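You operate a simulated robot arm through the tools that you are given. There is no shell and no other tool. Be economical: measure what you need, move in short steps, check, and stop when the job is done.

You run a simulated robot arm. Do the job below in one go: nothing can be reset, and whatever is moved stays where it is left.

## Task
Refill the low jar to its line from the salt drum.
Fine: both lids shut again, drum back. Set down upright: salt drum.

It is judged by the outcome, as a careful person would: the job done as asked, and still so three seconds after it is handed in. It fails if anything else is knocked over, pushed out of place, dropped, spilled or broken. A push-on lid holds only when it is set on centred and level and pressed home; a screw cap is set on level and turned clockwise until tight.

## Robot
A 6-joint arm with a two-finger parallel gripper, fixed in place. Base frame: the origin is at the foot of the arm, x ahead of it, y to its left, z up; the work surface is at about z = 920. Readings come in mm, degrees, newtons and seconds.
With the tool pointing down near the work surface it reaches from about 320 to 700 mm from the base axis. Its first joint turns from -166.0 to 166.0 degrees. Payload 4.1 kg.
Tool frame: the origin (TCP) lies between the finger pads and is the grasp point; the fingertips stand 23 mm ahead of it; z points along the fingers, y is the line along which they close. Largest opening 94 mm; finger width 38, thickness 10; the body of the gripper, 54 by 96 mm, starts 39 mm behind the TCP.
Orientation is that of the tool frame in the base frame, as [roll, pitch, yaw] about the fixed x, y, z axes, in that order (R = Rz(yaw) Ry(pitch) Rx(roll)). With the fingers straight down and closing along the base's y, the tool's x points along the base's -x, its y along +y and its z along -z.

## Interface
- The arm moves only by the tool play_rows. Its argument "series" is one flat list of numbers, 6 for each row, row after row: the shift along the tool's x, y, z in mm, then the turn, a rotation vector about the tool's x, y, z in rad. In form: [x, y, z, ax, ay, az, x, y, z, ax, ay, az, ...]. A call has 1 to 20 rows; each row is the pose to reach, as a shift and turn from the pose commanded when the call began, along the tool's axes at that moment. "hand" is the finger opening in mm, from 0 to 94, set as the call begins (left out, the last holds). Rows are played at 5 a second. More than 50 mm and 8.6 degrees between two rows, or a gripper value outside its range, and nothing of the call is played. Where a pose cannot be reached the arm comes as near as it can. A force on the tool above 40 N (or 10 N above the force at the start of the call, whichever is more), or a blocked arm, ends the call early, and 0.2 s more pass. Each finger travels about 45 mm/s and halts on what it meets, pressing with about 45 N; the grip force reading is that of the motor and also rises with nothing between the fingers. The clock runs only during rows and for 0.2 s after the last one: add rows that repeat a pose to give the fingers time. The reply holds the time, the measured pose of the TCP, the force on the tool along the base axes, the opening and the grip force, in the units named above and with some noise, with the torque about the TCP (base axes, N m) and any sound that the robot's microphone picked up.
- Cameras (640 x 400 px; columns grow to the right, rows downward): "scene" is fixed at [49.1, 650, 1711.1]; the picture's right is [-0.92, -0.38, 0.00], its down [-0.20, 0.49, -0.84] and it looks along [0.32, -0.78, -0.54] (base axes); focal length 311 px, centre (320, 200). "wrist" rides on the gripper at [86, 16, -74] in the tool frame; the picture's right is [-0.18, 0.98, 0.00], its down [-0.58, -0.11, -0.81] and it looks along [-0.79, -0.15, 0.59] (tool axes); focal length 243 px, centre (320, 200). There is no depth. A picture from a camera that has moved, and an enlarged one, comes with that camera's place and axes in the base frame and with its lens.
- capture(camera): a new picture of that camera. No time passes.
- raise_lower(by): slides the trunk up (or, below 0, down) by that many mm; the arm rides with it, the base frame stays. It gives what a move gives, with no picture.
- zoom(camera, box): a new picture of the part [left, top, right, bottom] of that camera's present view, enlarged. No time passes.
- sign_off(): hands the job in; it is judged then, once.

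Go step by step. Nothing tells you positions but the pictures and the camera data: compare them with the known pose of the tool, close in by small moves and look again before you grip or let go. The budget is 120 turns and 68 pictures, counting those below and the enlarged ones. Unless the task says otherwise, let go and move clear before handing in, and close with one line.

The tools are called after "Request:" as a command line: name --argument value ..., lists and objects as JSON in quotes. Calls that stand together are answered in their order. play_rows: Moves the arm, as the interface text tells. Its arguments: {"type":"object","properties":{"series":{"type":"array"},"hand":{"type":"number"}},"required":["series"]} The other tools are called the same way: raise_lower (by) slides the trunk up or down; capture (camera) takes a picture; zoom (camera, box) takes an enlarged picture of a part of a camera's view; sign_off () hands the job in.

At the start:

```text
time_s: 0.0
eef_pos: [335.6, -158.3, 1278.9]
ee_rot: [-180.0, 0.0, -179.9]
ft_force: [0.0, 0.5, 0.2]
wrist_torque: [0.01, -0.02, -0.01]
opening: 93.8
gripper_force: 0.0
trunk travel left (down, up): [-525.0, 65.0]
```

scene: 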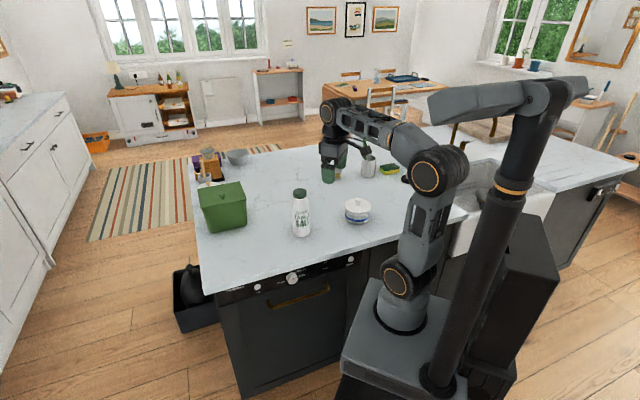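
wrist: 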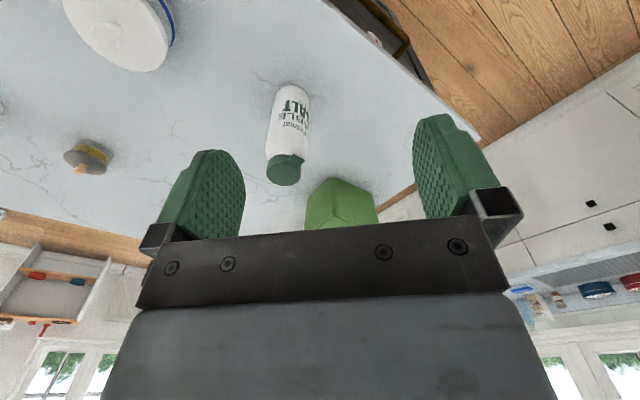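

I see a salt drum (white bottle with green lid), a lidded white jar, a green bin, and other items further back on the counter. I'll zoom in for detail first.

Request:
zoom --camera "scene" --box '[180, 130, 420, 280]'

Request:
zoom --camera "scene" --box '[270, 170, 390, 245]'

Request:
zoom --camera "wrist" --box '[40, 0, 360, 200]'

```text
2.67 times, centred on (300, 205) of scene
camera zoom: at [49.1, 650.0, 1711.1], right [-0.92, -0.38, 0.0], down [-0.2, 0.49, -0.84], along [0.32, -0.78, -0.54], focal length 829 px, centre (373, 187)
```

zoom: 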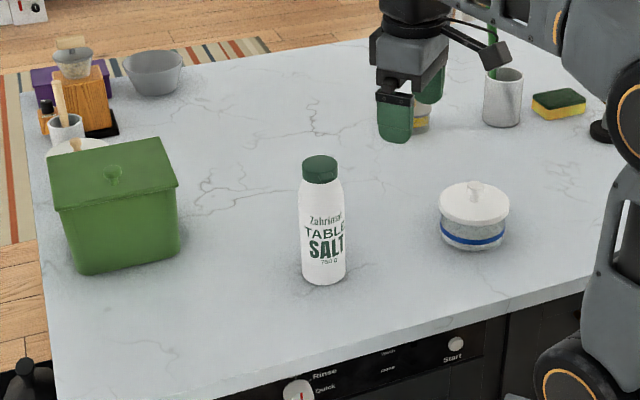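

```text
5.33 times, centred on (330, 208) of scene
camera zoom: at [49.1, 650.0, 1711.1], right [-0.92, -0.38, 0.0], down [-0.2, 0.49, -0.84], along [0.32, -0.78, -0.54], focal length 1658 px, centre (267, 160)
```

zoom: 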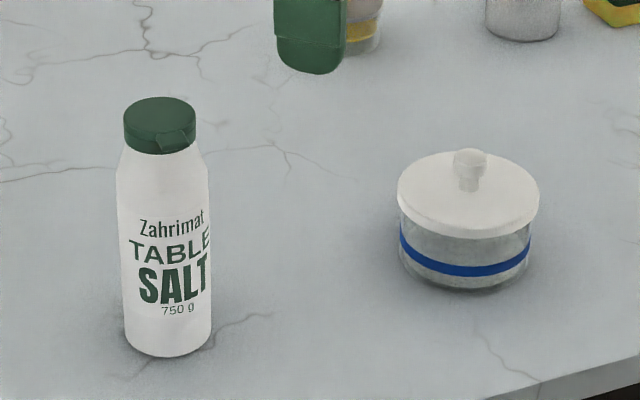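

```text
2.00 times, centred on (200, 100) of wrist
camera zoom: at [248.2, -141.3, 1353.4], right [0.18, 0.98, 0.0], down [0.58, -0.11, 0.81], along [0.79, -0.15, -0.59], focal length 485 px, centre (560, 400)
```

zoom: 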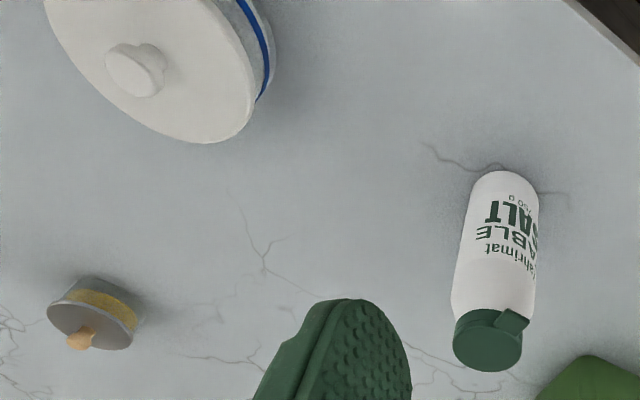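

The reachable jar is probably the blue-banded glass one near (320,-430); the drum is near (495,-240). I'll lower and turn the hand so the wrist camera views the jar from the side.

Request:
play_rows --series '[0, 0, 25, 0, 0, 0.13, 0, 0, 50, 0, 0, 0.26, 0, 0, 75, 0, 0, 0.39, 0, 0, 100, 0, 0, 0.52, 0, 0, 125, 0, 0, 0.65, 0, 0, 150, 0, 0, 0.78, 0, 0, 175, 0, 0, 0.91, 0, 0, 200, 0, 0, 1.04]' --hand 94

Request:
capture --camera "wrist"

```text
time_s: 1.8
eef_pos: [336.4, -158.2, 1077.7]
ee_rot: [180.0, 0.0, 120.2]
ft_force: [0.1, 0.0, -0.8]
wrist_torque: [-0.01, 0.02, 0.03]
opening: 94.0
gripper_force: 0.1
trunk travel left (down, up): [-525.0, 65.0]
```

```text
62 pictures are left
camera wrist: at [306.5, -75.8, 1152.4], right [0.94, 0.34, 0.0], down [0.2, -0.56, 0.81], along [0.27, -0.76, -0.59], focal length 243 px, centre (320, 200)
```

wrist: 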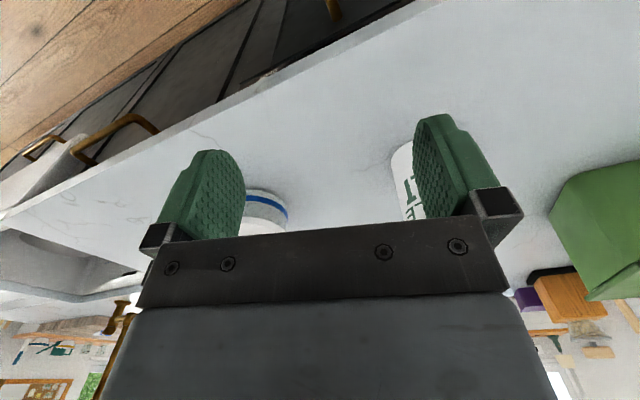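

The gripper hides the lower half of the picture, so I'll move closer to the jar so it appears in the clear part.

Request:
play_rows --series '[-40, -10, 0, 0, 0, 0, -80, -25, 0, 0, 0, 0, -120, -40, 0, 0, 0, 0]'

Request:
zoom --camera "wrist" --box '[160, 40, 480, 240]'

```text
time_s: 2.6
eef_pos: [362.6, -281.9, 1079.1]
ee_rot: [179.9, -0.1, 120.5]
ft_force: [0.3, 0.1, 0.4]
wrist_torque: [-0.01, -0.02, -0.02]
opening: 94.2
gripper_force: 0.1
trunk travel left (down, up): [-525.0, 65.0]
```

```text
2.00 times, centred on (320, 140) of wrist
camera zoom: at [332.1, -198.5, 1153.9], right [0.94, 0.34, 0.0], down [0.2, -0.56, 0.81], along [0.27, -0.76, -0.59], focal length 485 px, centre (320, 320)
```

zoom: 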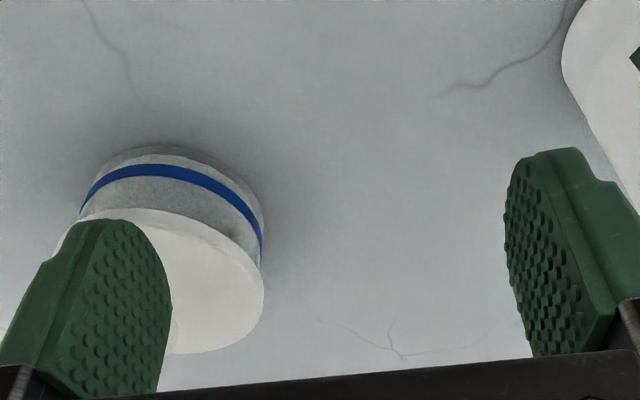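

The jar is to the left; shifting left 80 mm to centre it between the fingers.

Request:
play_rows --series '[0, -40, 0, 0, 0, 0, 10, -80, -10, 0, 0, 0]'

Request:
zoom --camera "wrist" --box '[160, 40, 480, 240]'

Request:
zoom --camera "scene" --box '[280, 170, 400, 245]'

```text
time_s: 3.2
eef_pos: [288.8, -312.1, 1089.5]
ee_rot: [179.9, 0.0, 120.4]
ft_force: [0.2, 0.2, -0.7]
wrist_torque: [0.01, -0.03, -0.03]
opening: 94.1
gripper_force: 0.0
trunk travel left (down, up): [-525.0, 65.0]
```

```text
2.00 times, centred on (320, 140) of wrist
camera zoom: at [259.0, -228.8, 1163.6], right [0.94, 0.34, 0.0], down [0.2, -0.56, 0.81], along [0.27, -0.76, -0.59], focal length 485 px, centre (320, 320)
```

zoom: 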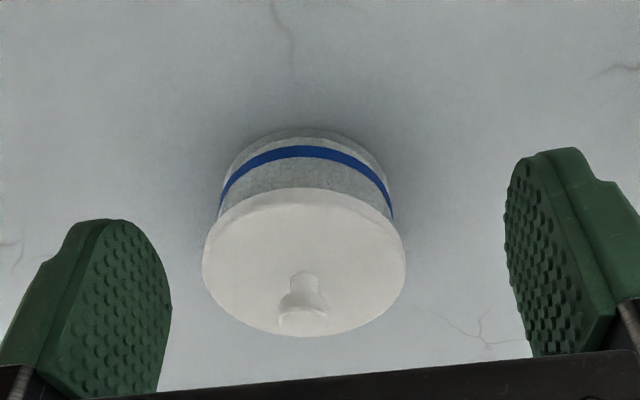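

```text
5.33 times, centred on (340, 208) of scene
camera zoom: at [49.1, 650.0, 1711.1], right [-0.92, -0.38, 0.0], down [-0.2, 0.49, -0.84], along [0.32, -0.78, -0.54], focal length 1658 px, centre (213, 160)
```

zoom: 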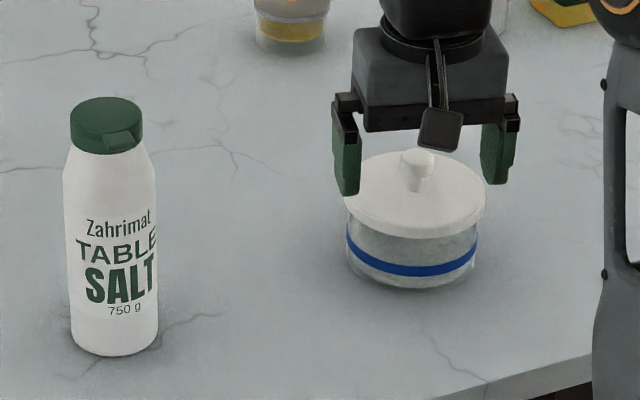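

Combining the two views, the knob top is at about (320,-427,1015) and the lid is about 110 mm wide. Next I'll move above the knob and check alignment.

Request:
play_rows --series '[-38, -10, 0, 0, 0, 0, -76, -20, 0, 0, 0, 0, -115, -31, 0, 0, 0, 0, -115, -31, 25, 0, 0, 0, -115, -31, 25, 0, 0, 0]' --hand 60

Request:
capture --camera "wrist"

Request:
zoom --camera "scene" --box '[310, 160, 406, 220]'

```text
time_s: 4.4
eef_pos: [319.5, -426.4, 1064.1]
ee_rot: [180.0, 0.0, 120.4]
ft_force: [0.1, 0.1, 0.7]
wrist_torque: [-0.02, -0.06, 0.02]
opening: 59.8
gripper_force: 0.1
trunk travel left (down, up): [-525.0, 65.0]
```

```text
58 pictures are left
camera wrist: at [289.0, -343.4, 1137.9], right [0.94, 0.34, 0.0], down [0.2, -0.56, 0.81], along [0.27, -0.76, -0.59], focal length 243 px, centre (320, 200)
```

wrist: 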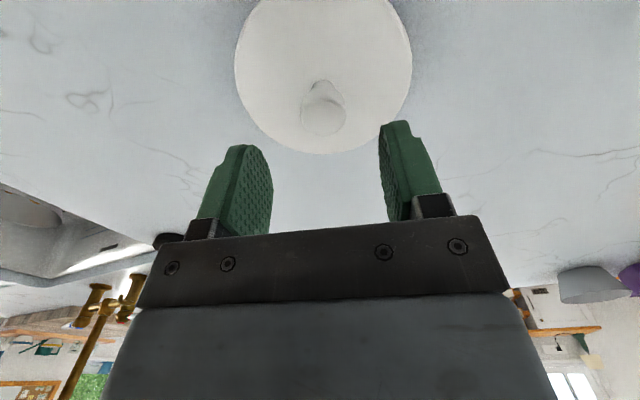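

```text
6.67 times, centred on (358, 190) of scene
camera zoom: at [49.1, 650.0, 1711.1], right [-0.92, -0.38, 0.0], down [-0.2, 0.49, -0.84], along [0.32, -0.78, -0.54], focal length 2072 px, centre (67, 267)
```

zoom: 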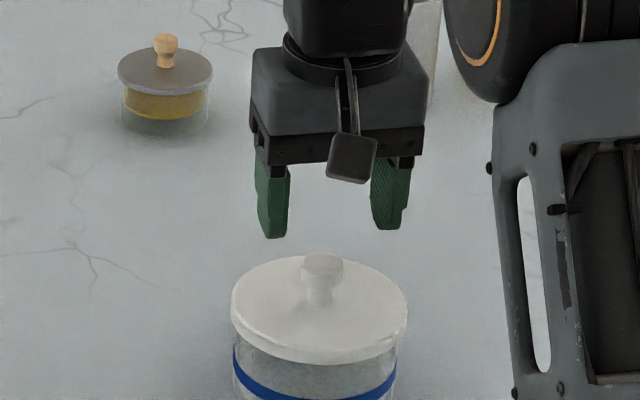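

The knob is well centred between the fingers. Descending and gripping it.

Request:
play_rows --series '[1, 0, 20, 0, 0, 0, 2, 0, 40, 0, 0, 0, 2, 0, 53, 0, 0, 0, 2, 0, 53, 0, 0, 0]' --hand 60

Request:
zoom --camera "scene" --box '[310, 160, 406, 220]'

```text
time_s: 5.4
eef_pos: [317.7, -426.0, 1012.5]
ee_rot: [180.0, 0.2, 120.4]
ft_force: [-0.4, -0.8, 5.1]
wrist_torque: [0.06, 0.01, -0.04]
opening: 60.2
gripper_force: 0.0
trunk travel left (down, up): [-525.0, 65.0]
```

```text
6.67 times, centred on (358, 190) of scene
camera zoom: at [49.1, 650.0, 1711.1], right [-0.92, -0.38, 0.0], down [-0.2, 0.49, -0.84], along [0.32, -0.78, -0.54], focal length 2072 px, centre (67, 267)
```

zoom: 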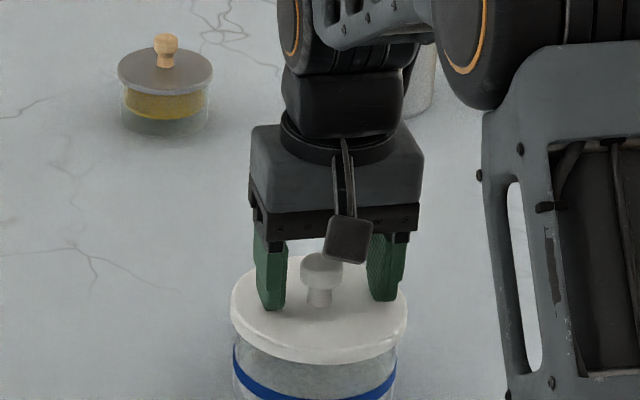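

The tips just touch the lid (about z 989). I'll back off 3 mm and close on the knob.

Request:
play_rows --series '[0, 0, -3, 0, 0, 0, 0, 0, -3, 0, 0, 0]' --hand 60

Request:
play_rows --series '[0, 0, 0, 0, 0, 0, 0, 0, 0, 0, 0, 0, 0, 0, 0, 0, 0, 0, 0, 0, 0, 0, 0, 0]' --hand 10

```text
time_s: 6.0
eef_pos: [317.7, -425.5, 1015.5]
ee_rot: [180.0, 0.0, 120.4]
ft_force: [-1.0, 0.2, 0.4]
wrist_torque: [-0.01, 0.0, 0.01]
opening: 59.9
gripper_force: 0.1
trunk travel left (down, up): [-525.0, 65.0]
```

```text
time_s: 7.0
eef_pos: [317.5, -424.4, 1015.1]
ee_rot: [-179.9, 0.0, 120.4]
ft_force: [2.7, 0.8, 2.6]
wrist_torque: [0.03, -0.03, 0.03]
opening: 25.0
gripper_force: 44.8
trunk travel left (down, up): [-525.0, 65.0]
```

Gripped at 25 mm. Lifting a little to see whether the lid comes free.

Request:
play_rows --series '[0, 0, -4, 0, 0, 0, 0, 0, -8, 0, 0, 0, 0, 0, -14, 0, 0, 0, 0, 0, -20, 0, 0, 0]' --hand 10

Request:
zoom --camera "scene" --box '[310, 160, 406, 220]'

```text
time_s: 8.0
eef_pos: [318.8, -426.6, 1034.8]
ee_rot: [179.9, 0.0, 120.4]
ft_force: [-0.1, 0.4, -1.2]
wrist_torque: [0.02, 0.03, -0.01]
opening: 25.1
gripper_force: 45.1
trunk travel left (down, up): [-525.0, 65.0]
heard: snap
```

```text
6.67 times, centred on (358, 190) of scene
camera zoom: at [49.1, 650.0, 1711.1], right [-0.92, -0.38, 0.0], down [-0.2, 0.49, -0.84], along [0.32, -0.78, -0.54], focal length 2072 px, centre (67, 267)
```

zoom: 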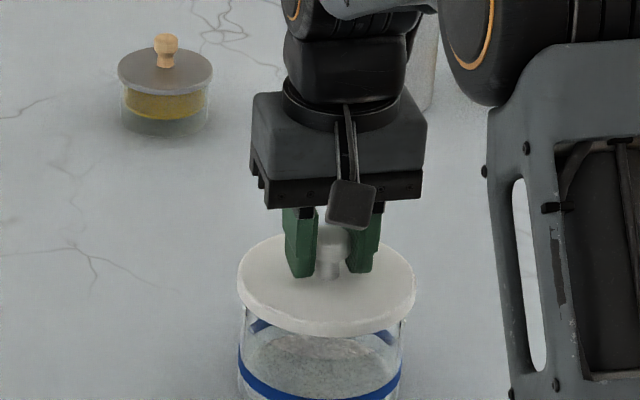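

The lid snapped free cleanly. I'll carry it to a free spot at about (465,-426) and lower it until it touches.

Request:
play_rows --series '[0, 0, -25, 0, 0, 0, 0, 0, -50, 0, 0, 0, -18, 31, -50, 0, 0, 0, -37, 63, -50, 0, 0, 0, -56, 95, -50, 0, 0, 0, -74, 126, -50, 0, 0, 0, -74, 126, -20, 0, 0, 0, -74, 126, 10, 0, 0, 0, -74, 126, 40, 0, 0, 0, -74, 126, 55, 0, 0, 0, -74, 126, 55, 0, 0, 0]' --hand 10

Request:
zoom --camera "scene" --box '[260, 150, 404, 240]'

```text
time_s: 10.4
eef_pos: [464.6, -426.6, 976.6]
ee_rot: [180.0, -0.1, 120.4]
ft_force: [-0.5, -0.6, 0.1]
wrist_torque: [0.0, 0.0, 0.0]
opening: 25.0
gripper_force: 45.2
trunk travel left (down, up): [-525.0, 65.0]
```

```text
4.44 times, centred on (332, 195) of scene
camera zoom: at [49.1, 650.0, 1711.1], right [-0.92, -0.38, 0.0], down [-0.2, 0.49, -0.84], along [0.32, -0.78, -0.54], focal length 1381 px, centre (267, 222)
```

zoom: 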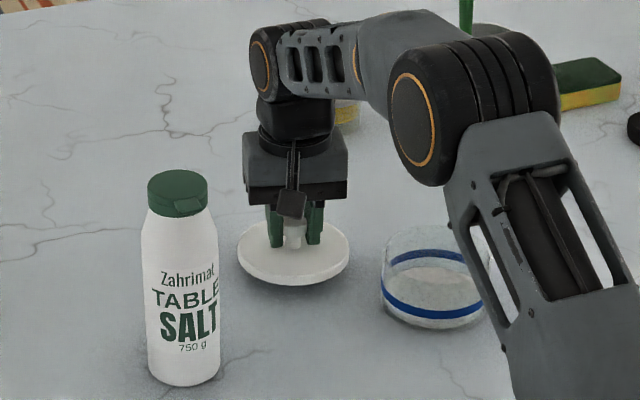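

The salt in the open jar sits below the blue line. I'll lower the lid onto the table gently.

Request:
play_rows --series '[0, 0, 4, 0, 0, 0, 0, 0, 8, 0, 0, 0, 0, 0, 10, 0, 0, 0]' --hand 10

```text
time_s: 11.2
eef_pos: [464.9, -426.8, 968.1]
ee_rot: [-180.0, -0.1, 120.4]
ft_force: [-0.2, 0.0, 0.2]
wrist_torque: [-0.02, 0.01, -0.03]
opening: 24.9
gripper_force: 44.2
trunk travel left (down, up): [-525.0, 65.0]
```

Request:
play_rows --series '[0, 0, 3, 0, 0, 0, 0, 0, 6, 0, 0, 0, 0, 0, 8, 0, 0, 0]' --hand 10

```text
time_s: 12.0
eef_pos: [462.9, -427.0, 960.6]
ee_rot: [-180.0, 0.0, 120.4]
ft_force: [-0.9, -0.5, -0.3]
wrist_torque: [0.0, -0.01, 0.0]
opening: 25.0
gripper_force: 44.9
trunk travel left (down, up): [-525.0, 65.0]
```

Still no contact, so I'll continue in small steps.

Request:
play_rows --series '[0, 0, 2, 0, 0, 0, 0, 0, 4, 0, 0, 0, 0, 0, 5, 0, 0, 0]' --hand 10

Request:
zoom --camera "scene" --box '[300, 190, 348, 220]'

```text
time_s: 12.8
eef_pos: [464.4, -427.6, 956.3]
ee_rot: [-180.0, 0.0, 120.4]
ft_force: [-0.3, -0.5, 0.0]
wrist_torque: [0.0, 0.0, -0.02]
opening: 25.2
gripper_force: 45.0
trunk travel left (down, up): [-525.0, 65.0]
```

```text
13.33 times, centred on (324, 205) of scene
camera zoom: at [49.1, 650.0, 1711.1], right [-0.92, -0.38, 0.0], down [-0.2, 0.49, -0.84], along [0.32, -0.78, -0.54], focal length 4144 px, centre (267, 133)
```

zoom: 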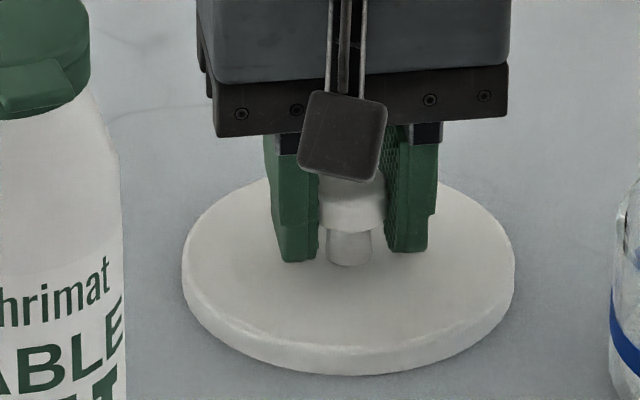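

Request:
play_rows --series '[0, 0, 1.5, 0, 0, 0, 0, 0, 3, 0, 0, 0, 0, 0, 4, 0, 0, 0]' --hand 10

```text
time_s: 13.6
eef_pos: [464.7, -426.2, 954.6]
ee_rot: [179.9, 0.3, 120.4]
ft_force: [2.2, 1.4, 26.0]
wrist_torque: [0.7, 0.53, -0.02]
opening: 25.0
gripper_force: 45.1
trunk travel left (down, up): [-525.0, 65.0]
```

The lid is in contact with the table at TCP z about 955. I'll relax, open, and rise clear.

Request:
play_rows --series '[0, 0, -2.5, 0, 0, 0, 0, 0, -2.5, 0, 0, 0]' --hand 10

Request:
play_rows --series '[0, 0, 0, 0, 0, 0, 0, 0, 0, 0, 0, 0, 0, 0, 0, 0, 0, 0, 0, 0, -30, 0, 0, 0, 0, 0, -70, 0, 0, 0, 0, 0, -115, 0, 0, 0, 0, 0, -160, 0, 0, 0, 0, 0, -205, 0, 0, 0]' --hand 70

```text
time_s: 14.2
eef_pos: [464.1, -426.8, 956.0]
ee_rot: [179.9, 0.1, 120.4]
ft_force: [4.4, -1.7, 18.1]
wrist_torque: [-0.1, -0.14, 0.04]
opening: 25.2
gripper_force: 45.2
trunk travel left (down, up): [-525.0, 65.0]
```

```text
time_s: 16.0
eef_pos: [464.3, -426.4, 1159.7]
ee_rot: [-180.0, 0.0, 120.3]
ft_force: [0.3, -0.8, 0.3]
wrist_torque: [-0.01, -0.04, -0.02]
opening: 69.9
gripper_force: 0.1
trunk travel left (down, up): [-525.0, 65.0]
```

The lid is down. Now I'll inspect the drum cap and the jar's fill.

Request:
zoom --camera "scene" --box '[284, 180, 316, 200]'

Request:
zoom --camera "scene" --box '[280, 175, 384, 240]'

```text
16.00 times, centred on (300, 190) of scene
camera zoom: at [49.1, 650.0, 1711.1], right [-0.92, -0.38, 0.0], down [-0.2, 0.49, -0.84], along [0.32, -0.78, -0.54], focal length 4973 px, centre (640, 360)
```

zoom: 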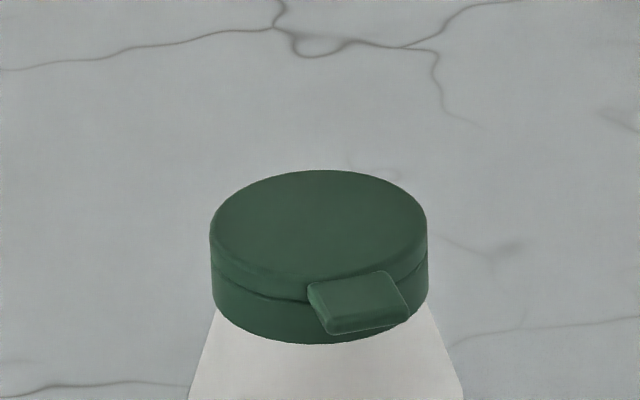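

```text
6.15 times, centred on (332, 208) of scene
camera zoom: at [49.1, 650.0, 1711.1], right [-0.92, -0.38, 0.0], down [-0.2, 0.49, -0.84], along [0.32, -0.78, -0.54], focal length 1913 px, centre (246, 154)
```

zoom: 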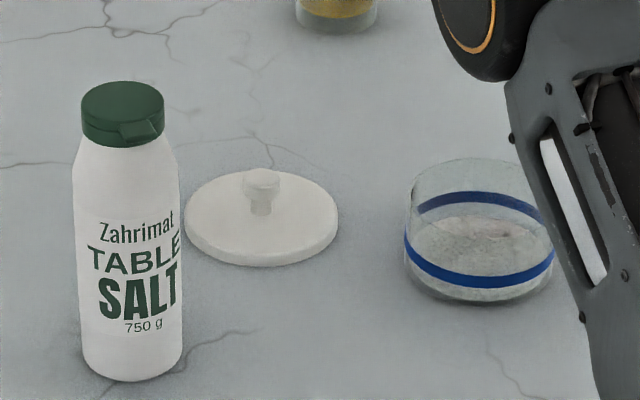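

The cap is a flip-top with its tab facing about (-0.66, 0.75) and the top near z 1110. I'll retract to the front of the drum while pitching the tool up to horizontal.

Request:
play_rows --series '[22, 7, -4, 0, 0, 0, 45, 14, -8, 0, -0.12, 0, 68, 21, -11, 0, -0.24, 0, 90, 28, -15, 0, -0.36, 0, 112, 35, -19, 0, -0.48, 0, 135, 42, -22, 0, -0.6, 0, 158, 49, -26, 0, -0.72, 0, 180, 56, -30, 0, -0.84, 0, 202, 63, -33, 0, -0.96, 0, 225, 70, -37, 0, -1.08, 0, 247, 77, -40, 0, -1.2, 0, 270, 84, -40, 0, -1.33, 0, 270, 84, -40, 0, -1.45, 0, 270, 84, -40, 0, -1.5708, 0, 270, 84, -40, 0, -1.5708, 0]' --hand 30

Request:
capture --camera "scene"

```text
time_s: 19.2
eef_pos: [400.6, -152.6, 1200.0]
ee_rot: [10.9, 89.9, -48.7]
ft_force: [-0.5, -0.7, 0.0]
wrist_torque: [-0.02, 0.03, 0.0]
opening: 29.9
gripper_force: 0.0
trunk travel left (down, up): [-525.0, 65.0]
```

```text
50 pictures are left
```

scene: 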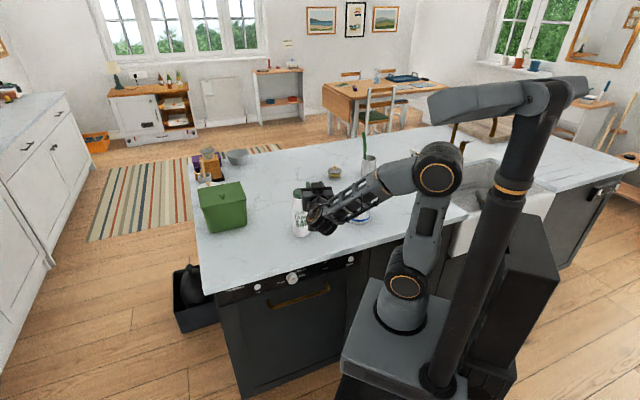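

Reachable. Next I'll roll the tool 90° so the fingers close vertically.

Request:
play_rows --series '[0, 0, 0, 0, 0, -0.1428, 0, 0, 0, 0, 0, -0.2856, 0, 0, 0, 0, 0, -0.4284, 0, 0, 0, 0, 0, -0.5712, 0, 0, 0, 0, 0, -0.714, 0, 0, 0, 0, 0, -0.8568, 0, 0, 0, 0, 0, -0.9996, 0, 0, 0, 0, 0, -1.1424, 0, 0, 0, 0, 0, -1.2852, 0, 0, 0, 0, 0, -1.428, 0, 0, 0, 0, 0, -1.5708, 0, 0, 0, 0, 0, -1.5708]'

Request:
capture --camera "wrist"

```text
time_s: 21.8
eef_pos: [400.0, -150.7, 1200.0]
ee_rot: [-89.9, -0.2, -149.6]
ft_force: [-0.4, -0.7, -0.2]
wrist_torque: [0.03, -0.01, 0.0]
opening: 30.2
gripper_force: 0.0
trunk travel left (down, up): [-525.0, 65.0]
```

```text
49 pictures are left
camera wrist: at [286.9, -130.0, 1183.9], right [0.16, 0.09, -0.98], down [0.09, 0.99, 0.11], along [0.98, -0.11, 0.15], focal length 243 px, centre (320, 200)
```

wrist: 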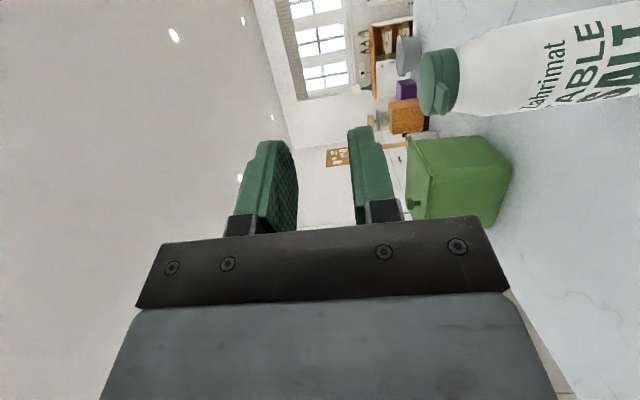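

Request:
zoom --camera "wrist" --box '[390, 20, 550, 120]'

```text
4.00 times, centred on (470, 70) of wrist
camera zoom: at [286.9, -130.0, 1183.9], right [0.16, 0.09, -0.98], down [0.09, 0.99, 0.11], along [0.98, -0.11, 0.15], focal length 970 px, centre (-280, 720)
```

zoom: 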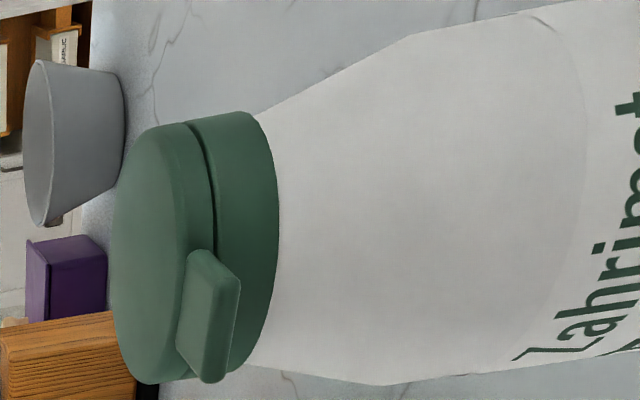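

I can see the tab clearly from the side. I'll open wide and line up the lower finger just under tab height, about 30 mm short of it.

Request:
play_rows --series '[-12, 20, 18, 0, 0, 0, -24, 42, 37, 0, 0, 0, -35, 64, 56, 0, 0, 0, -35, 64, 56, 0, 0, 0]' --hand 80

Request:
capture --camera "wrist"

Request:
zoom --camera "scene" --box '[276, 170, 340, 210]'

```text
time_s: 22.8
eef_pos: [461.1, -182.0, 1137.2]
ee_rot: [-90.0, 0.0, -149.6]
ft_force: [-0.2, 0.4, 0.3]
wrist_torque: [0.01, 0.04, -0.01]
opening: 80.1
gripper_force: 0.1
trunk travel left (down, up): [-525.0, 65.0]
```

```text
47 pictures are left
camera wrist: at [348.1, -161.8, 1119.1], right [0.16, 0.09, -0.98], down [0.09, 0.99, 0.11], along [0.98, -0.11, 0.15], focal length 243 px, centre (320, 200)
```

wrist: 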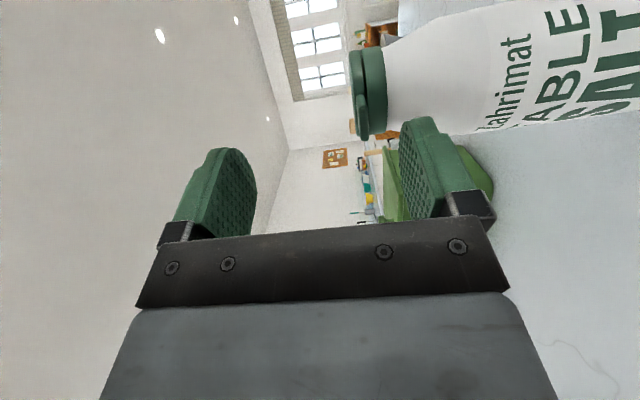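

```text
10.00 times, centred on (308, 190) of scene
camera zoom: at [49.1, 650.0, 1711.1], right [-0.92, -0.38, 0.0], down [-0.2, 0.49, -0.84], along [0.32, -0.78, -0.54], focal length 3108 px, centre (440, 300)
```

zoom: 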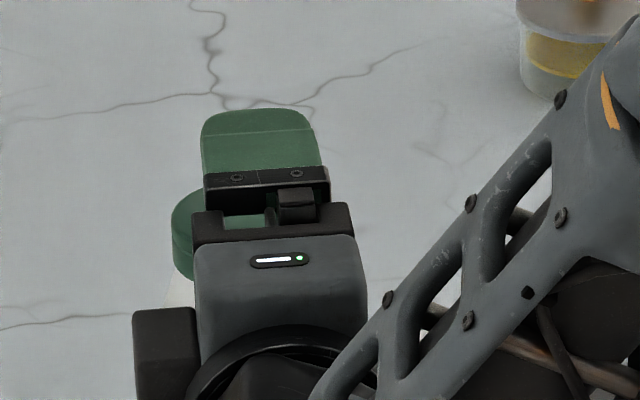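

Request:
zoom --camera "wrist" --box '[320, 20, 512, 140]'

```text
3.33 times, centred on (416, 80) of wrist
camera zoom: at [348.1, -161.8, 1119.1], right [0.16, 0.09, -0.98], down [0.09, 0.99, 0.11], along [0.98, -0.11, 0.15], focal length 809 px, centre (0, 600)
```

zoom: 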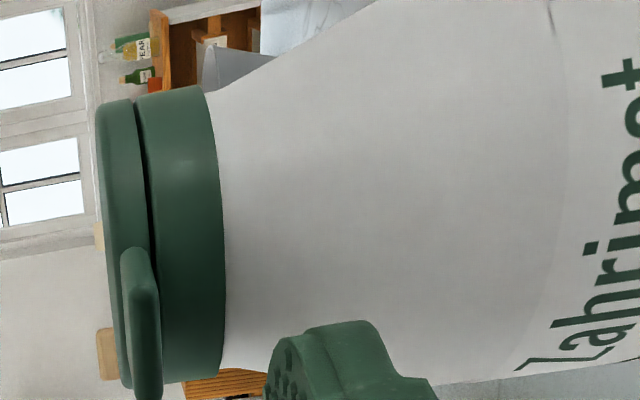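

The cap centre refines to (500,-244), with the tab underside about z 1106. Moving the lower finger in underneath it now.

Request:
play_rows --series '[1, -4, 8, 0, 0, 0, 1, -4, 15, 0, 0, 0, 1, -4, 21, 0, 0, 0, 1, -4, 21, 0, 0, 0]' --hand 80

Request:
zoom --camera "wrist" --box '[304, 40, 496, 160]'

```text
time_s: 23.8
eef_pos: [469.2, -201.6, 1140.5]
ee_rot: [-90.0, 0.0, -149.7]
ft_force: [0.3, 0.0, -0.4]
wrist_torque: [0.01, 0.04, -0.01]
opening: 80.0
gripper_force: 0.0
trunk travel left (down, up): [-525.0, 65.0]
```

```text
3.33 times, centred on (400, 100) of wrist
camera zoom: at [355.8, -180.2, 1123.1], right [0.16, 0.09, -0.98], down [0.09, 0.99, 0.11], along [0.98, -0.11, 0.15], focal length 809 px, centre (53, 533)
```

zoom: 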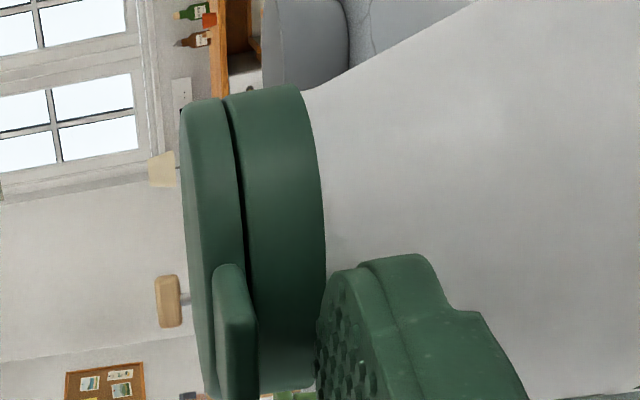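

The finger is under the tab with about 7 mm of gap. Lifting in small steps.

Request:
play_rows --series '[0, -3, 0, 0, 0, 0, 0, -6, 0, 0, 0, 0, 0, -8, 0, 0, 0, 0, 0, -10, 0, 0, 0, 0]' --hand 80

Request:
zoom --camera "wrist" --box '[304, 40, 496, 160]'

```text
time_s: 24.8
eef_pos: [468.2, -199.5, 1150.2]
ee_rot: [-90.1, 0.0, -149.6]
ft_force: [0.4, -0.2, -0.6]
wrist_torque: [-0.01, -0.01, -0.02]
opening: 80.0
gripper_force: 0.1
trunk travel left (down, up): [-525.0, 65.0]
```

```text
3.33 times, centred on (400, 100) of wrist
camera zoom: at [355.3, -179.3, 1133.5], right [0.16, 0.09, -0.98], down [0.09, 0.99, 0.11], along [0.98, -0.11, 0.15], focal length 809 px, centre (53, 533)
```

zoom: 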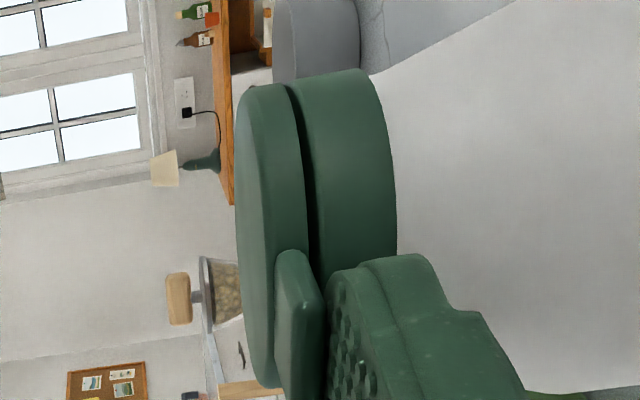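

Nearly touching the tab. Continuing the lift.

Request:
play_rows --series '[0, -2, 0, 0, 0, 0, 0, -4, 0, 0, 0, 0, 0, -6, 0, 0, 0, 0, 0, -8, 0, 0, 0, 0]' --hand 80

Request:
zoom --camera "wrist" --box '[304, 40, 496, 160]'

```text
time_s: 25.8
eef_pos: [466.6, -200.6, 1159.1]
ee_rot: [-89.9, 0.1, -149.6]
ft_force: [0.3, -0.5, 1.2]
wrist_torque: [0.0, 0.0, -0.01]
opening: 80.0
gripper_force: 0.0
trunk travel left (down, up): [-525.0, 65.0]
```

```text
3.33 times, centred on (400, 100) of wrist
camera zoom: at [354.9, -180.0, 1142.0], right [0.16, 0.09, -0.98], down [0.09, 0.99, 0.11], along [0.98, -0.11, 0.15], focal length 809 px, centre (53, 533)
```

zoom: 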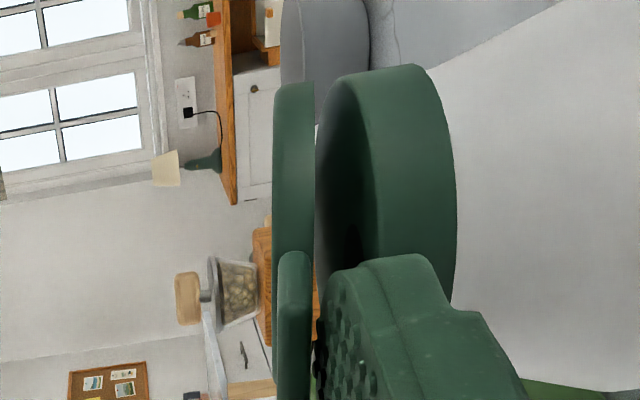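

The lid is swinging open on its far-side hinge. I'll follow it up and over.

Request:
play_rows --series '[0, -8, 2, 0, 0, 0, 0, -16, 5, 0, 0, 0, 0, -22, 10, 0, 0, 0, 0, -27, 17, 0, 0, 0, 0, -30, 25, 0, 0, 0, 0, -32, 33, 0, 0, 0]' --hand 80

Request:
capture --camera "wrist"

```text
time_s: 27.2
eef_pos: [484.9, -229.6, 1189.9]
ee_rot: [-90.0, 0.0, -149.5]
ft_force: [-0.1, 1.0, 0.0]
wrist_torque: [0.0, 0.02, 0.0]
opening: 79.9
gripper_force: 0.2
trunk travel left (down, up): [-525.0, 65.0]
```

```text
41 pictures are left
camera wrist: at [372.8, -208.5, 1173.6], right [0.16, 0.09, -0.98], down [0.09, 0.99, 0.11], along [0.98, -0.11, 0.15], focal length 243 px, centre (320, 200)
```

wrist: 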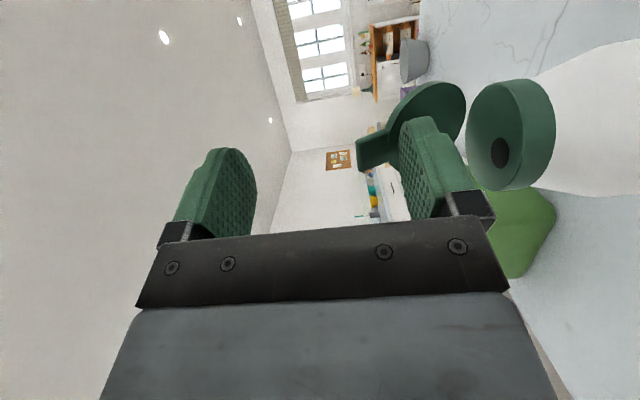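

The lid is about 60° open and a pour hole is visible on the tab side. I'll push it past vertical.

Request:
play_rows --series '[0, 0, 10, 0, 0, 0, 0, 1, 20, 0, 0, 0, 0, 3, 30, 0, 0, 0, 0, 6, 40, 0, 0, 0, 0, 10, 48, 0, 0, 0]' --hand 80

Request:
capture --camera "wrist"

```text
time_s: 28.4
eef_pos: [510.4, -271.0, 1180.8]
ee_rot: [-90.0, -0.1, -149.6]
ft_force: [0.2, -0.3, 1.3]
wrist_torque: [0.0, -0.03, 0.04]
opening: 79.5
gripper_force: 0.0
trunk travel left (down, up): [-525.0, 65.0]
```

```text
40 pictures are left
camera wrist: at [397.2, -249.9, 1163.3], right [0.16, 0.09, -0.98], down [0.09, 0.99, 0.11], along [0.98, -0.11, 0.15], focal length 243 px, centre (320, 200)
```

wrist: 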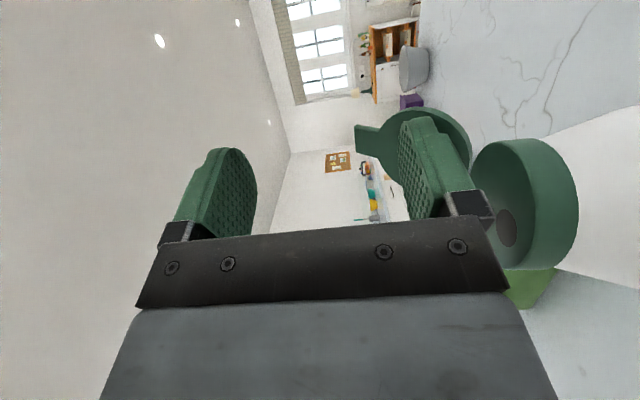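

The lid is past vertical. I'll back off and check that it stays open.

Request:
play_rows --series '[0, 0, -15, 0, 0, 0, 0, -5, -40, 0, 0, 0, 0, -10, -80, 0, 0, 0, 0, -10, -120, 0, 0, 0, 0, -10, -150, 0, 0, 0]' --hand 80

Request:
capture --camera "wrist"

Request:
zoom --camera "scene" --box '[270, 170, 390, 245]'

```text
time_s: 29.6
eef_pos: [432.6, -140.3, 1189.2]
ee_rot: [-90.1, 0.0, -149.6]
ft_force: [-0.7, 0.3, -0.1]
wrist_torque: [-0.02, -0.02, 0.0]
opening: 80.1
gripper_force: 0.0
trunk travel left (down, up): [-525.0, 65.0]
```

```text
39 pictures are left
camera wrist: at [319.6, -118.5, 1172.9], right [0.16, 0.09, -0.98], down [0.09, 0.99, 0.11], along [0.98, -0.11, 0.15], focal length 243 px, centre (320, 200)
```

wrist: 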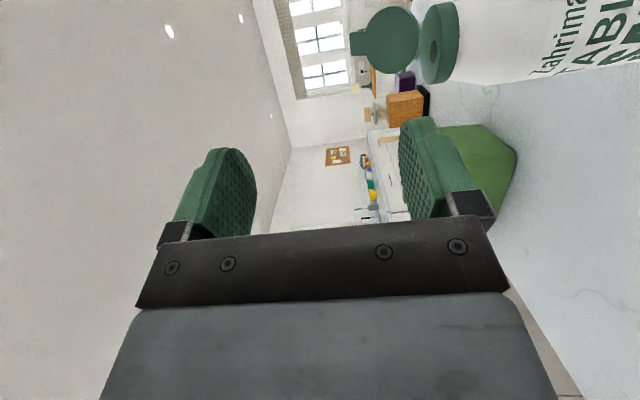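

```text
5.33 times, centred on (330, 208) of scene
camera zoom: at [49.1, 650.0, 1711.1], right [-0.92, -0.38, 0.0], down [-0.2, 0.49, -0.84], along [0.32, -0.78, -0.54], focal length 1658 px, centre (267, 160)
```

zoom: 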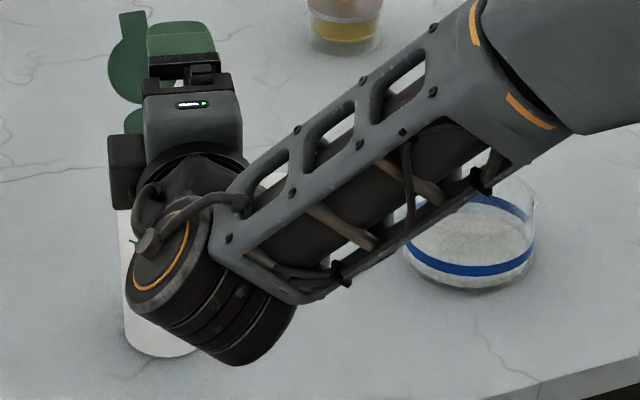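

The lid stays open. Now I'll roll another 90° to the body-grip posture, with fingers closing horizontally and the camera on top.

Request:
play_rows --series '[0, 0, 0, 0, 0, -0.1428, 0, 0, 0, 0, 0, -0.2856, 0, 0, 0, 0, 0, -0.4284, 0, 0, 0, 0, 0, -0.5712, 0, 0, 0, 0, 0, -0.714, 0, 0, 0, 0, 0, -0.8568, 0, 0, 0, 0, 0, -0.9996, 0, 0, 0, 0, 0, -1.1424, 0, 0, 0, 0, 0, -1.2852, 0, 0, 0, 0, 0, -1.428, 0, 0, 0, 0, 0, -1.5708, 0, 0, 0, 0, 0, -1.5708]' --hand 94

Request:
capture --camera "scene"

```text
time_s: 32.2
eef_pos: [432.8, -140.6, 1189.3]
ee_rot: [87.5, -89.9, 32.9]
ft_force: [0.4, -0.4, -0.2]
wrist_torque: [-0.01, -0.02, -0.01]
opening: 94.0
gripper_force: 0.0
trunk travel left (down, up): [-525.0, 65.0]
```

```text
37 pictures are left
```

scene: 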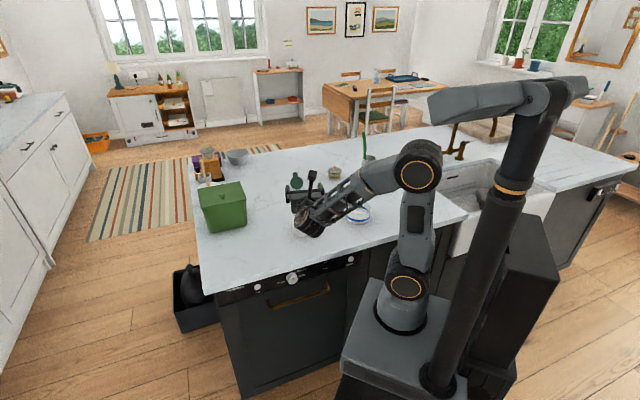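

Now lowering to grip height (z about 1025) in front of the drum.

Request:
play_rows --series '[-40, -2, 0, 0, 0, 0, -80, -4, 0, 0, 0, 0, -120, -6, 0, 0, 0, 0, -164, -6, 0, 0, 0, 0, -164, -6, 0, 0, 0, 0]' --hand 94

Request:
capture --camera "wrist"

Request:
capture --camera "scene"

```text
time_s: 33.4
eef_pos: [440.3, -136.9, 1024.8]
ee_rot: [-56.2, -89.9, 176.7]
ft_force: [-0.1, -0.3, -0.5]
wrist_torque: [0.03, -0.03, 0.03]
opening: 94.0
gripper_force: 0.0
trunk travel left (down, up): [-525.0, 65.0]
```

```text
36 pictures are left
camera wrist: at [389.0, -79.6, 1111.1], right [-0.85, -0.5, -0.18], down [-0.31, 0.75, -0.58], along [0.43, -0.44, -0.79], focal length 243 px, centre (320, 200)
```

wrist: 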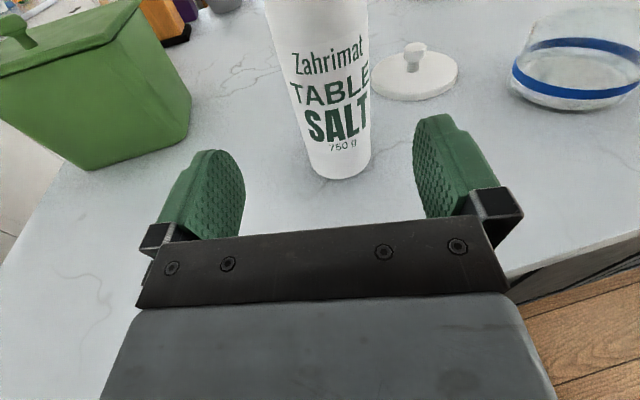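

```text
35 pictures are left
```

scene: 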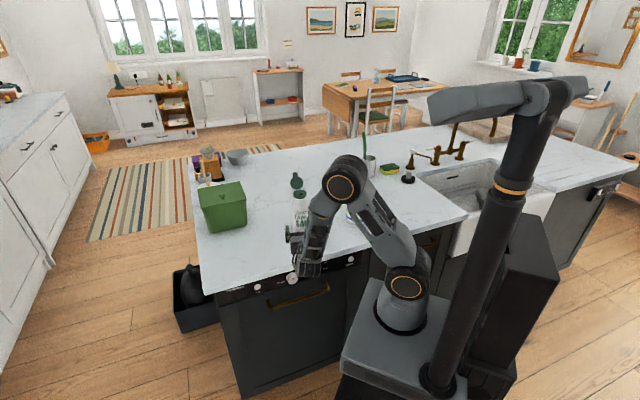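

The drum is nearly centred between the fingers, about 124 mm ahead. Advancing and gripping.

Request:
play_rows --series '[0, 1, 35, 0, 0, 0, 0, 2, 70, 0, 0, 0, 0, 2, 100, 0, 0, 0, 0, 2, 119, 0, 0, 0, 0, 2, 119, 0, 0, 0]' --hand 94

Request:
capture --camera "wrist"

```text
time_s: 34.6
eef_pos: [496.3, -241.0, 1025.2]
ee_rot: [27.3, -89.9, 93.1]
ft_force: [-0.6, 0.1, -0.7]
wrist_torque: [-0.03, -0.01, -0.01]
opening: 93.9
gripper_force: 0.1
trunk travel left (down, up): [-525.0, 65.0]
```

```text
34 pictures are left
camera wrist: at [444.9, -185.3, 1111.8], right [-0.85, -0.5, -0.18], down [-0.31, 0.75, -0.58], along [0.43, -0.44, -0.79], focal length 243 px, centre (320, 200)
```

wrist: 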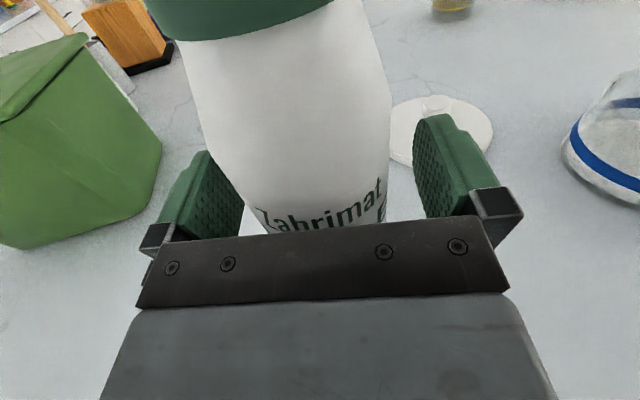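

Request:
play_rows --series '[0, 0, 0, 0, 0, 0, 0, 0, 0, 0, 0, 0, 0, 0, 0, 0, 0, 0, 0, 0, 0, 0, 0, 0]' --hand 40

Request:
play_rows --series '[5, 0, 0, 0, 0, 0, 15, 0, 0, 0, 0, 0, 15, 0, 0, 0, 0, 0]' --hand 40

```text
time_s: 35.6
eef_pos: [497.8, -241.5, 1026.3]
ee_rot: [-4.6, -90.0, 125.0]
ft_force: [3.1, 1.1, 0.3]
wrist_torque: [0.06, -0.11, 0.0]
opening: 65.2
gripper_force: 44.9
trunk travel left (down, up): [-525.0, 65.0]
```

```text
time_s: 36.4
eef_pos: [496.6, -242.1, 1039.4]
ee_rot: [149.9, -89.9, -29.6]
ft_force: [-0.1, 0.4, -4.9]
wrist_torque: [0.02, 0.0, 0.0]
opening: 65.2
gripper_force: 45.2
trunk travel left (down, up): [-525.0, 65.0]
```

The drum is lifted and weighs about 0.5 kg. I'll raise it and carry it upright to the left side of the jar.

Request:
play_rows --series '[25, 0, 0, 0, 0, 0, 50, 0, 0, 0, 0, 0, 80, 0, 0, 0, 0, 0, 80, 20, 10, 0, 0, 0, 80, 48, 22, 0, 0, 0, 80, 76, 34, 0, 0, 0, 80, 104, 46, 0, 0, 0, 80, 132, 58, 0, 0, 0, 80, 155, 68, 0, 0, 0, 80, 165, 70, 0, 0, 0, 80, 165, 70, 0, 0, 0]' --hand 40

Request:
capture --camera "wrist"

Request:
capture --camera "scene"

```text
time_s: 38.8
eef_pos: [390.3, -386.1, 1121.2]
ee_rot: [155.8, -90.0, -35.2]
ft_force: [0.3, 0.0, -4.7]
wrist_torque: [0.0, -0.02, -0.01]
opening: 64.8
gripper_force: 45.4
trunk travel left (down, up): [-525.0, 65.0]
```

```text
33 pictures are left
camera wrist: at [338.2, -329.8, 1205.6], right [-0.85, -0.5, -0.18], down [-0.31, 0.75, -0.58], along [0.43, -0.43, -0.79], focal length 243 px, centre (320, 200)
```

wrist: 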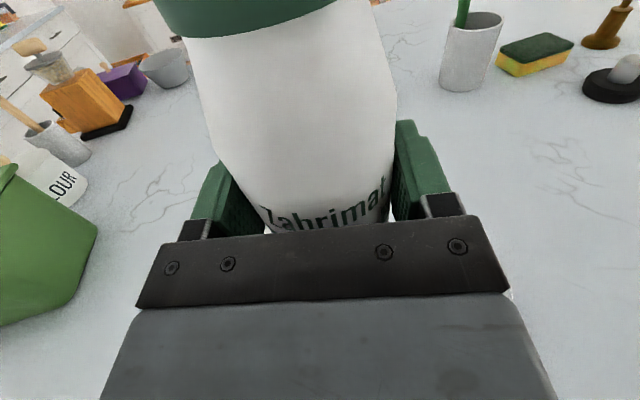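

```text
32 pictures are left
```

scene: 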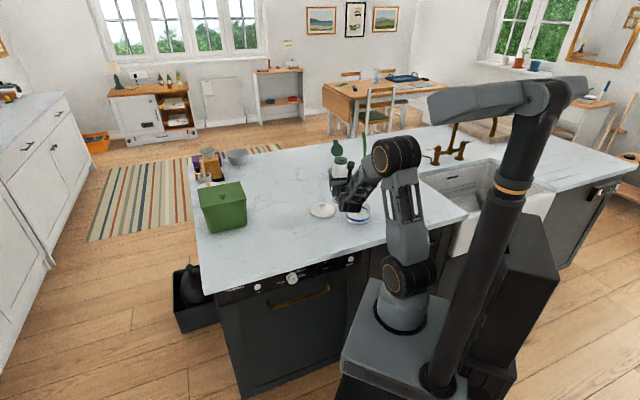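

In position. I'll tilt toward the jar to about 55°, below expected flow, and look.

Request:
play_rows --series '[0, 0, 0, 0, 0, 0.12, 0, 0, 0, 0, 0, 0.24, 0, 0, 0, 0, 0, 0.36, 0, 0, 0, 0, 0, 0.48, 0, 0, 0, 0, 0, 0.6, 0, 0, 0, 0, 0, 0.72, 0, 0, 0, 0, 0, 0.84, 0, 0, 0, 0, 0, 0.96, 0, 0, 0, 0, 0, 0.96]' --hand 40

Request:
capture --camera "wrist"

Request:
zoom --camera "scene" --box '[290, 120, 418, 240]'

```text
time_s: 40.8
eef_pos: [390.5, -384.8, 1121.6]
ee_rot: [-90.0, -34.9, -149.6]
ft_force: [0.6, 0.4, -6.2]
wrist_torque: [0.02, 0.05, -0.01]
opening: 64.8
gripper_force: 44.7
trunk travel left (down, up): [-525.0, 65.0]
```

```text
31 pictures are left
camera wrist: at [283.0, -361.5, 1156.4], right [-0.36, -0.21, -0.91], down [0.06, 0.97, -0.24], along [0.93, -0.14, -0.33], focal length 243 px, centre (320, 200)
```

wrist: 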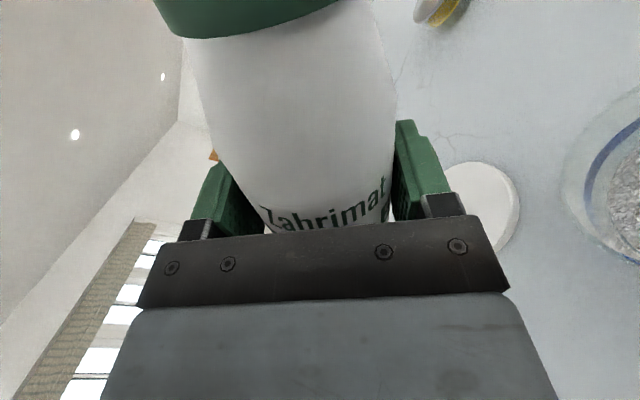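

```text
3.33 times, centred on (354, 180) of scene
camera zoom: at [49.1, 650.0, 1711.1], right [-0.92, -0.38, 0.0], down [-0.2, 0.49, -0.84], along [0.32, -0.78, -0.54], focal length 1036 px, centre (207, 267)
```

zoom: 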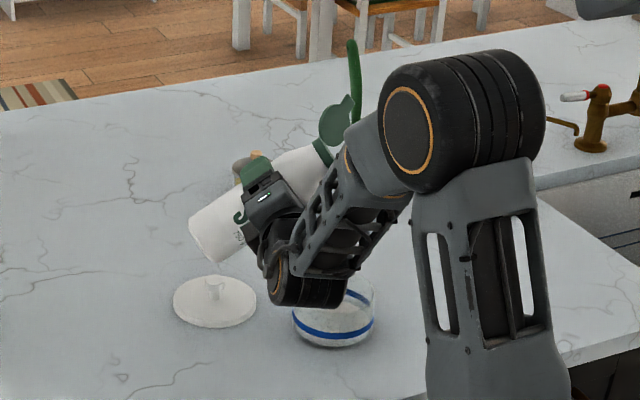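

No flow yet and clearances look good. I'll tilt to about 85° while lowering 35 mm.

Request:
play_rows --series '[-4, 6, 0, 0, 0, 0.1, -8, 12, 0, 0, 0, 0.2, -12, 17, 0, 0, 0, 0.3, -16, 23, 0, 0, 0, 0.4, -20, 28.7, 0, 0, 0, 0.52, -20, 28.7, 0, 0, 0, 0.52]' --hand 40

Request:
capture --camera "wrist"

```text
time_s: 42.2
eef_pos: [388.8, -385.9, 1084.6]
ee_rot: [-89.9, -5.1, -149.6]
ft_force: [-0.4, -0.7, -6.2]
wrist_torque: [-0.03, 0.06, 0.01]
opening: 64.9
gripper_force: 45.6
trunk travel left (down, up): [-525.0, 65.0]
```

```text
29 pictures are left
camera wrist: at [276.4, -365.3, 1076.2], right [0.08, 0.05, -1.0], down [0.1, 0.99, 0.06], along [0.99, -0.1, 0.08], focal length 243 px, centre (320, 200)
```

wrist: 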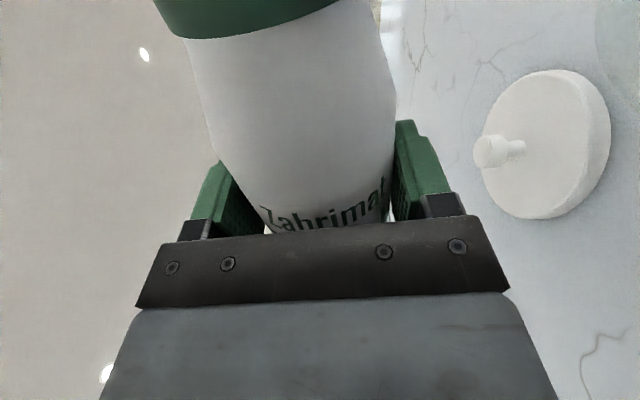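

The wrist camera can't see the mouth, so I'll check with the scene camera.

Request:
zoom --camera "scene" --box '[310, 150, 406, 230]'

```text
5.00 times, centred on (358, 190) of scene
camera zoom: at [49.1, 650.0, 1711.1], right [-0.92, -0.38, 0.0], down [-0.2, 0.49, -0.84], along [0.32, -0.78, -0.54], focal length 1554 px, centre (130, 250)
```

zoom: 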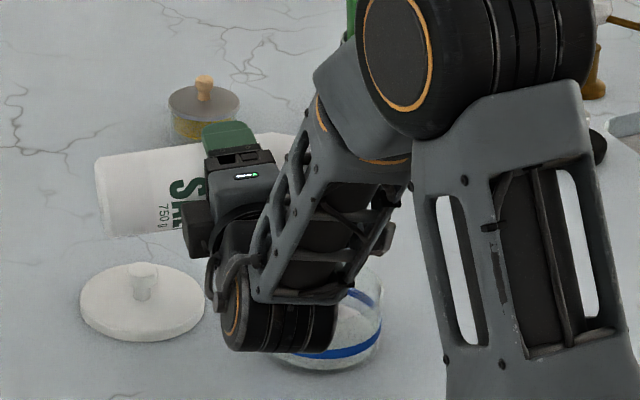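

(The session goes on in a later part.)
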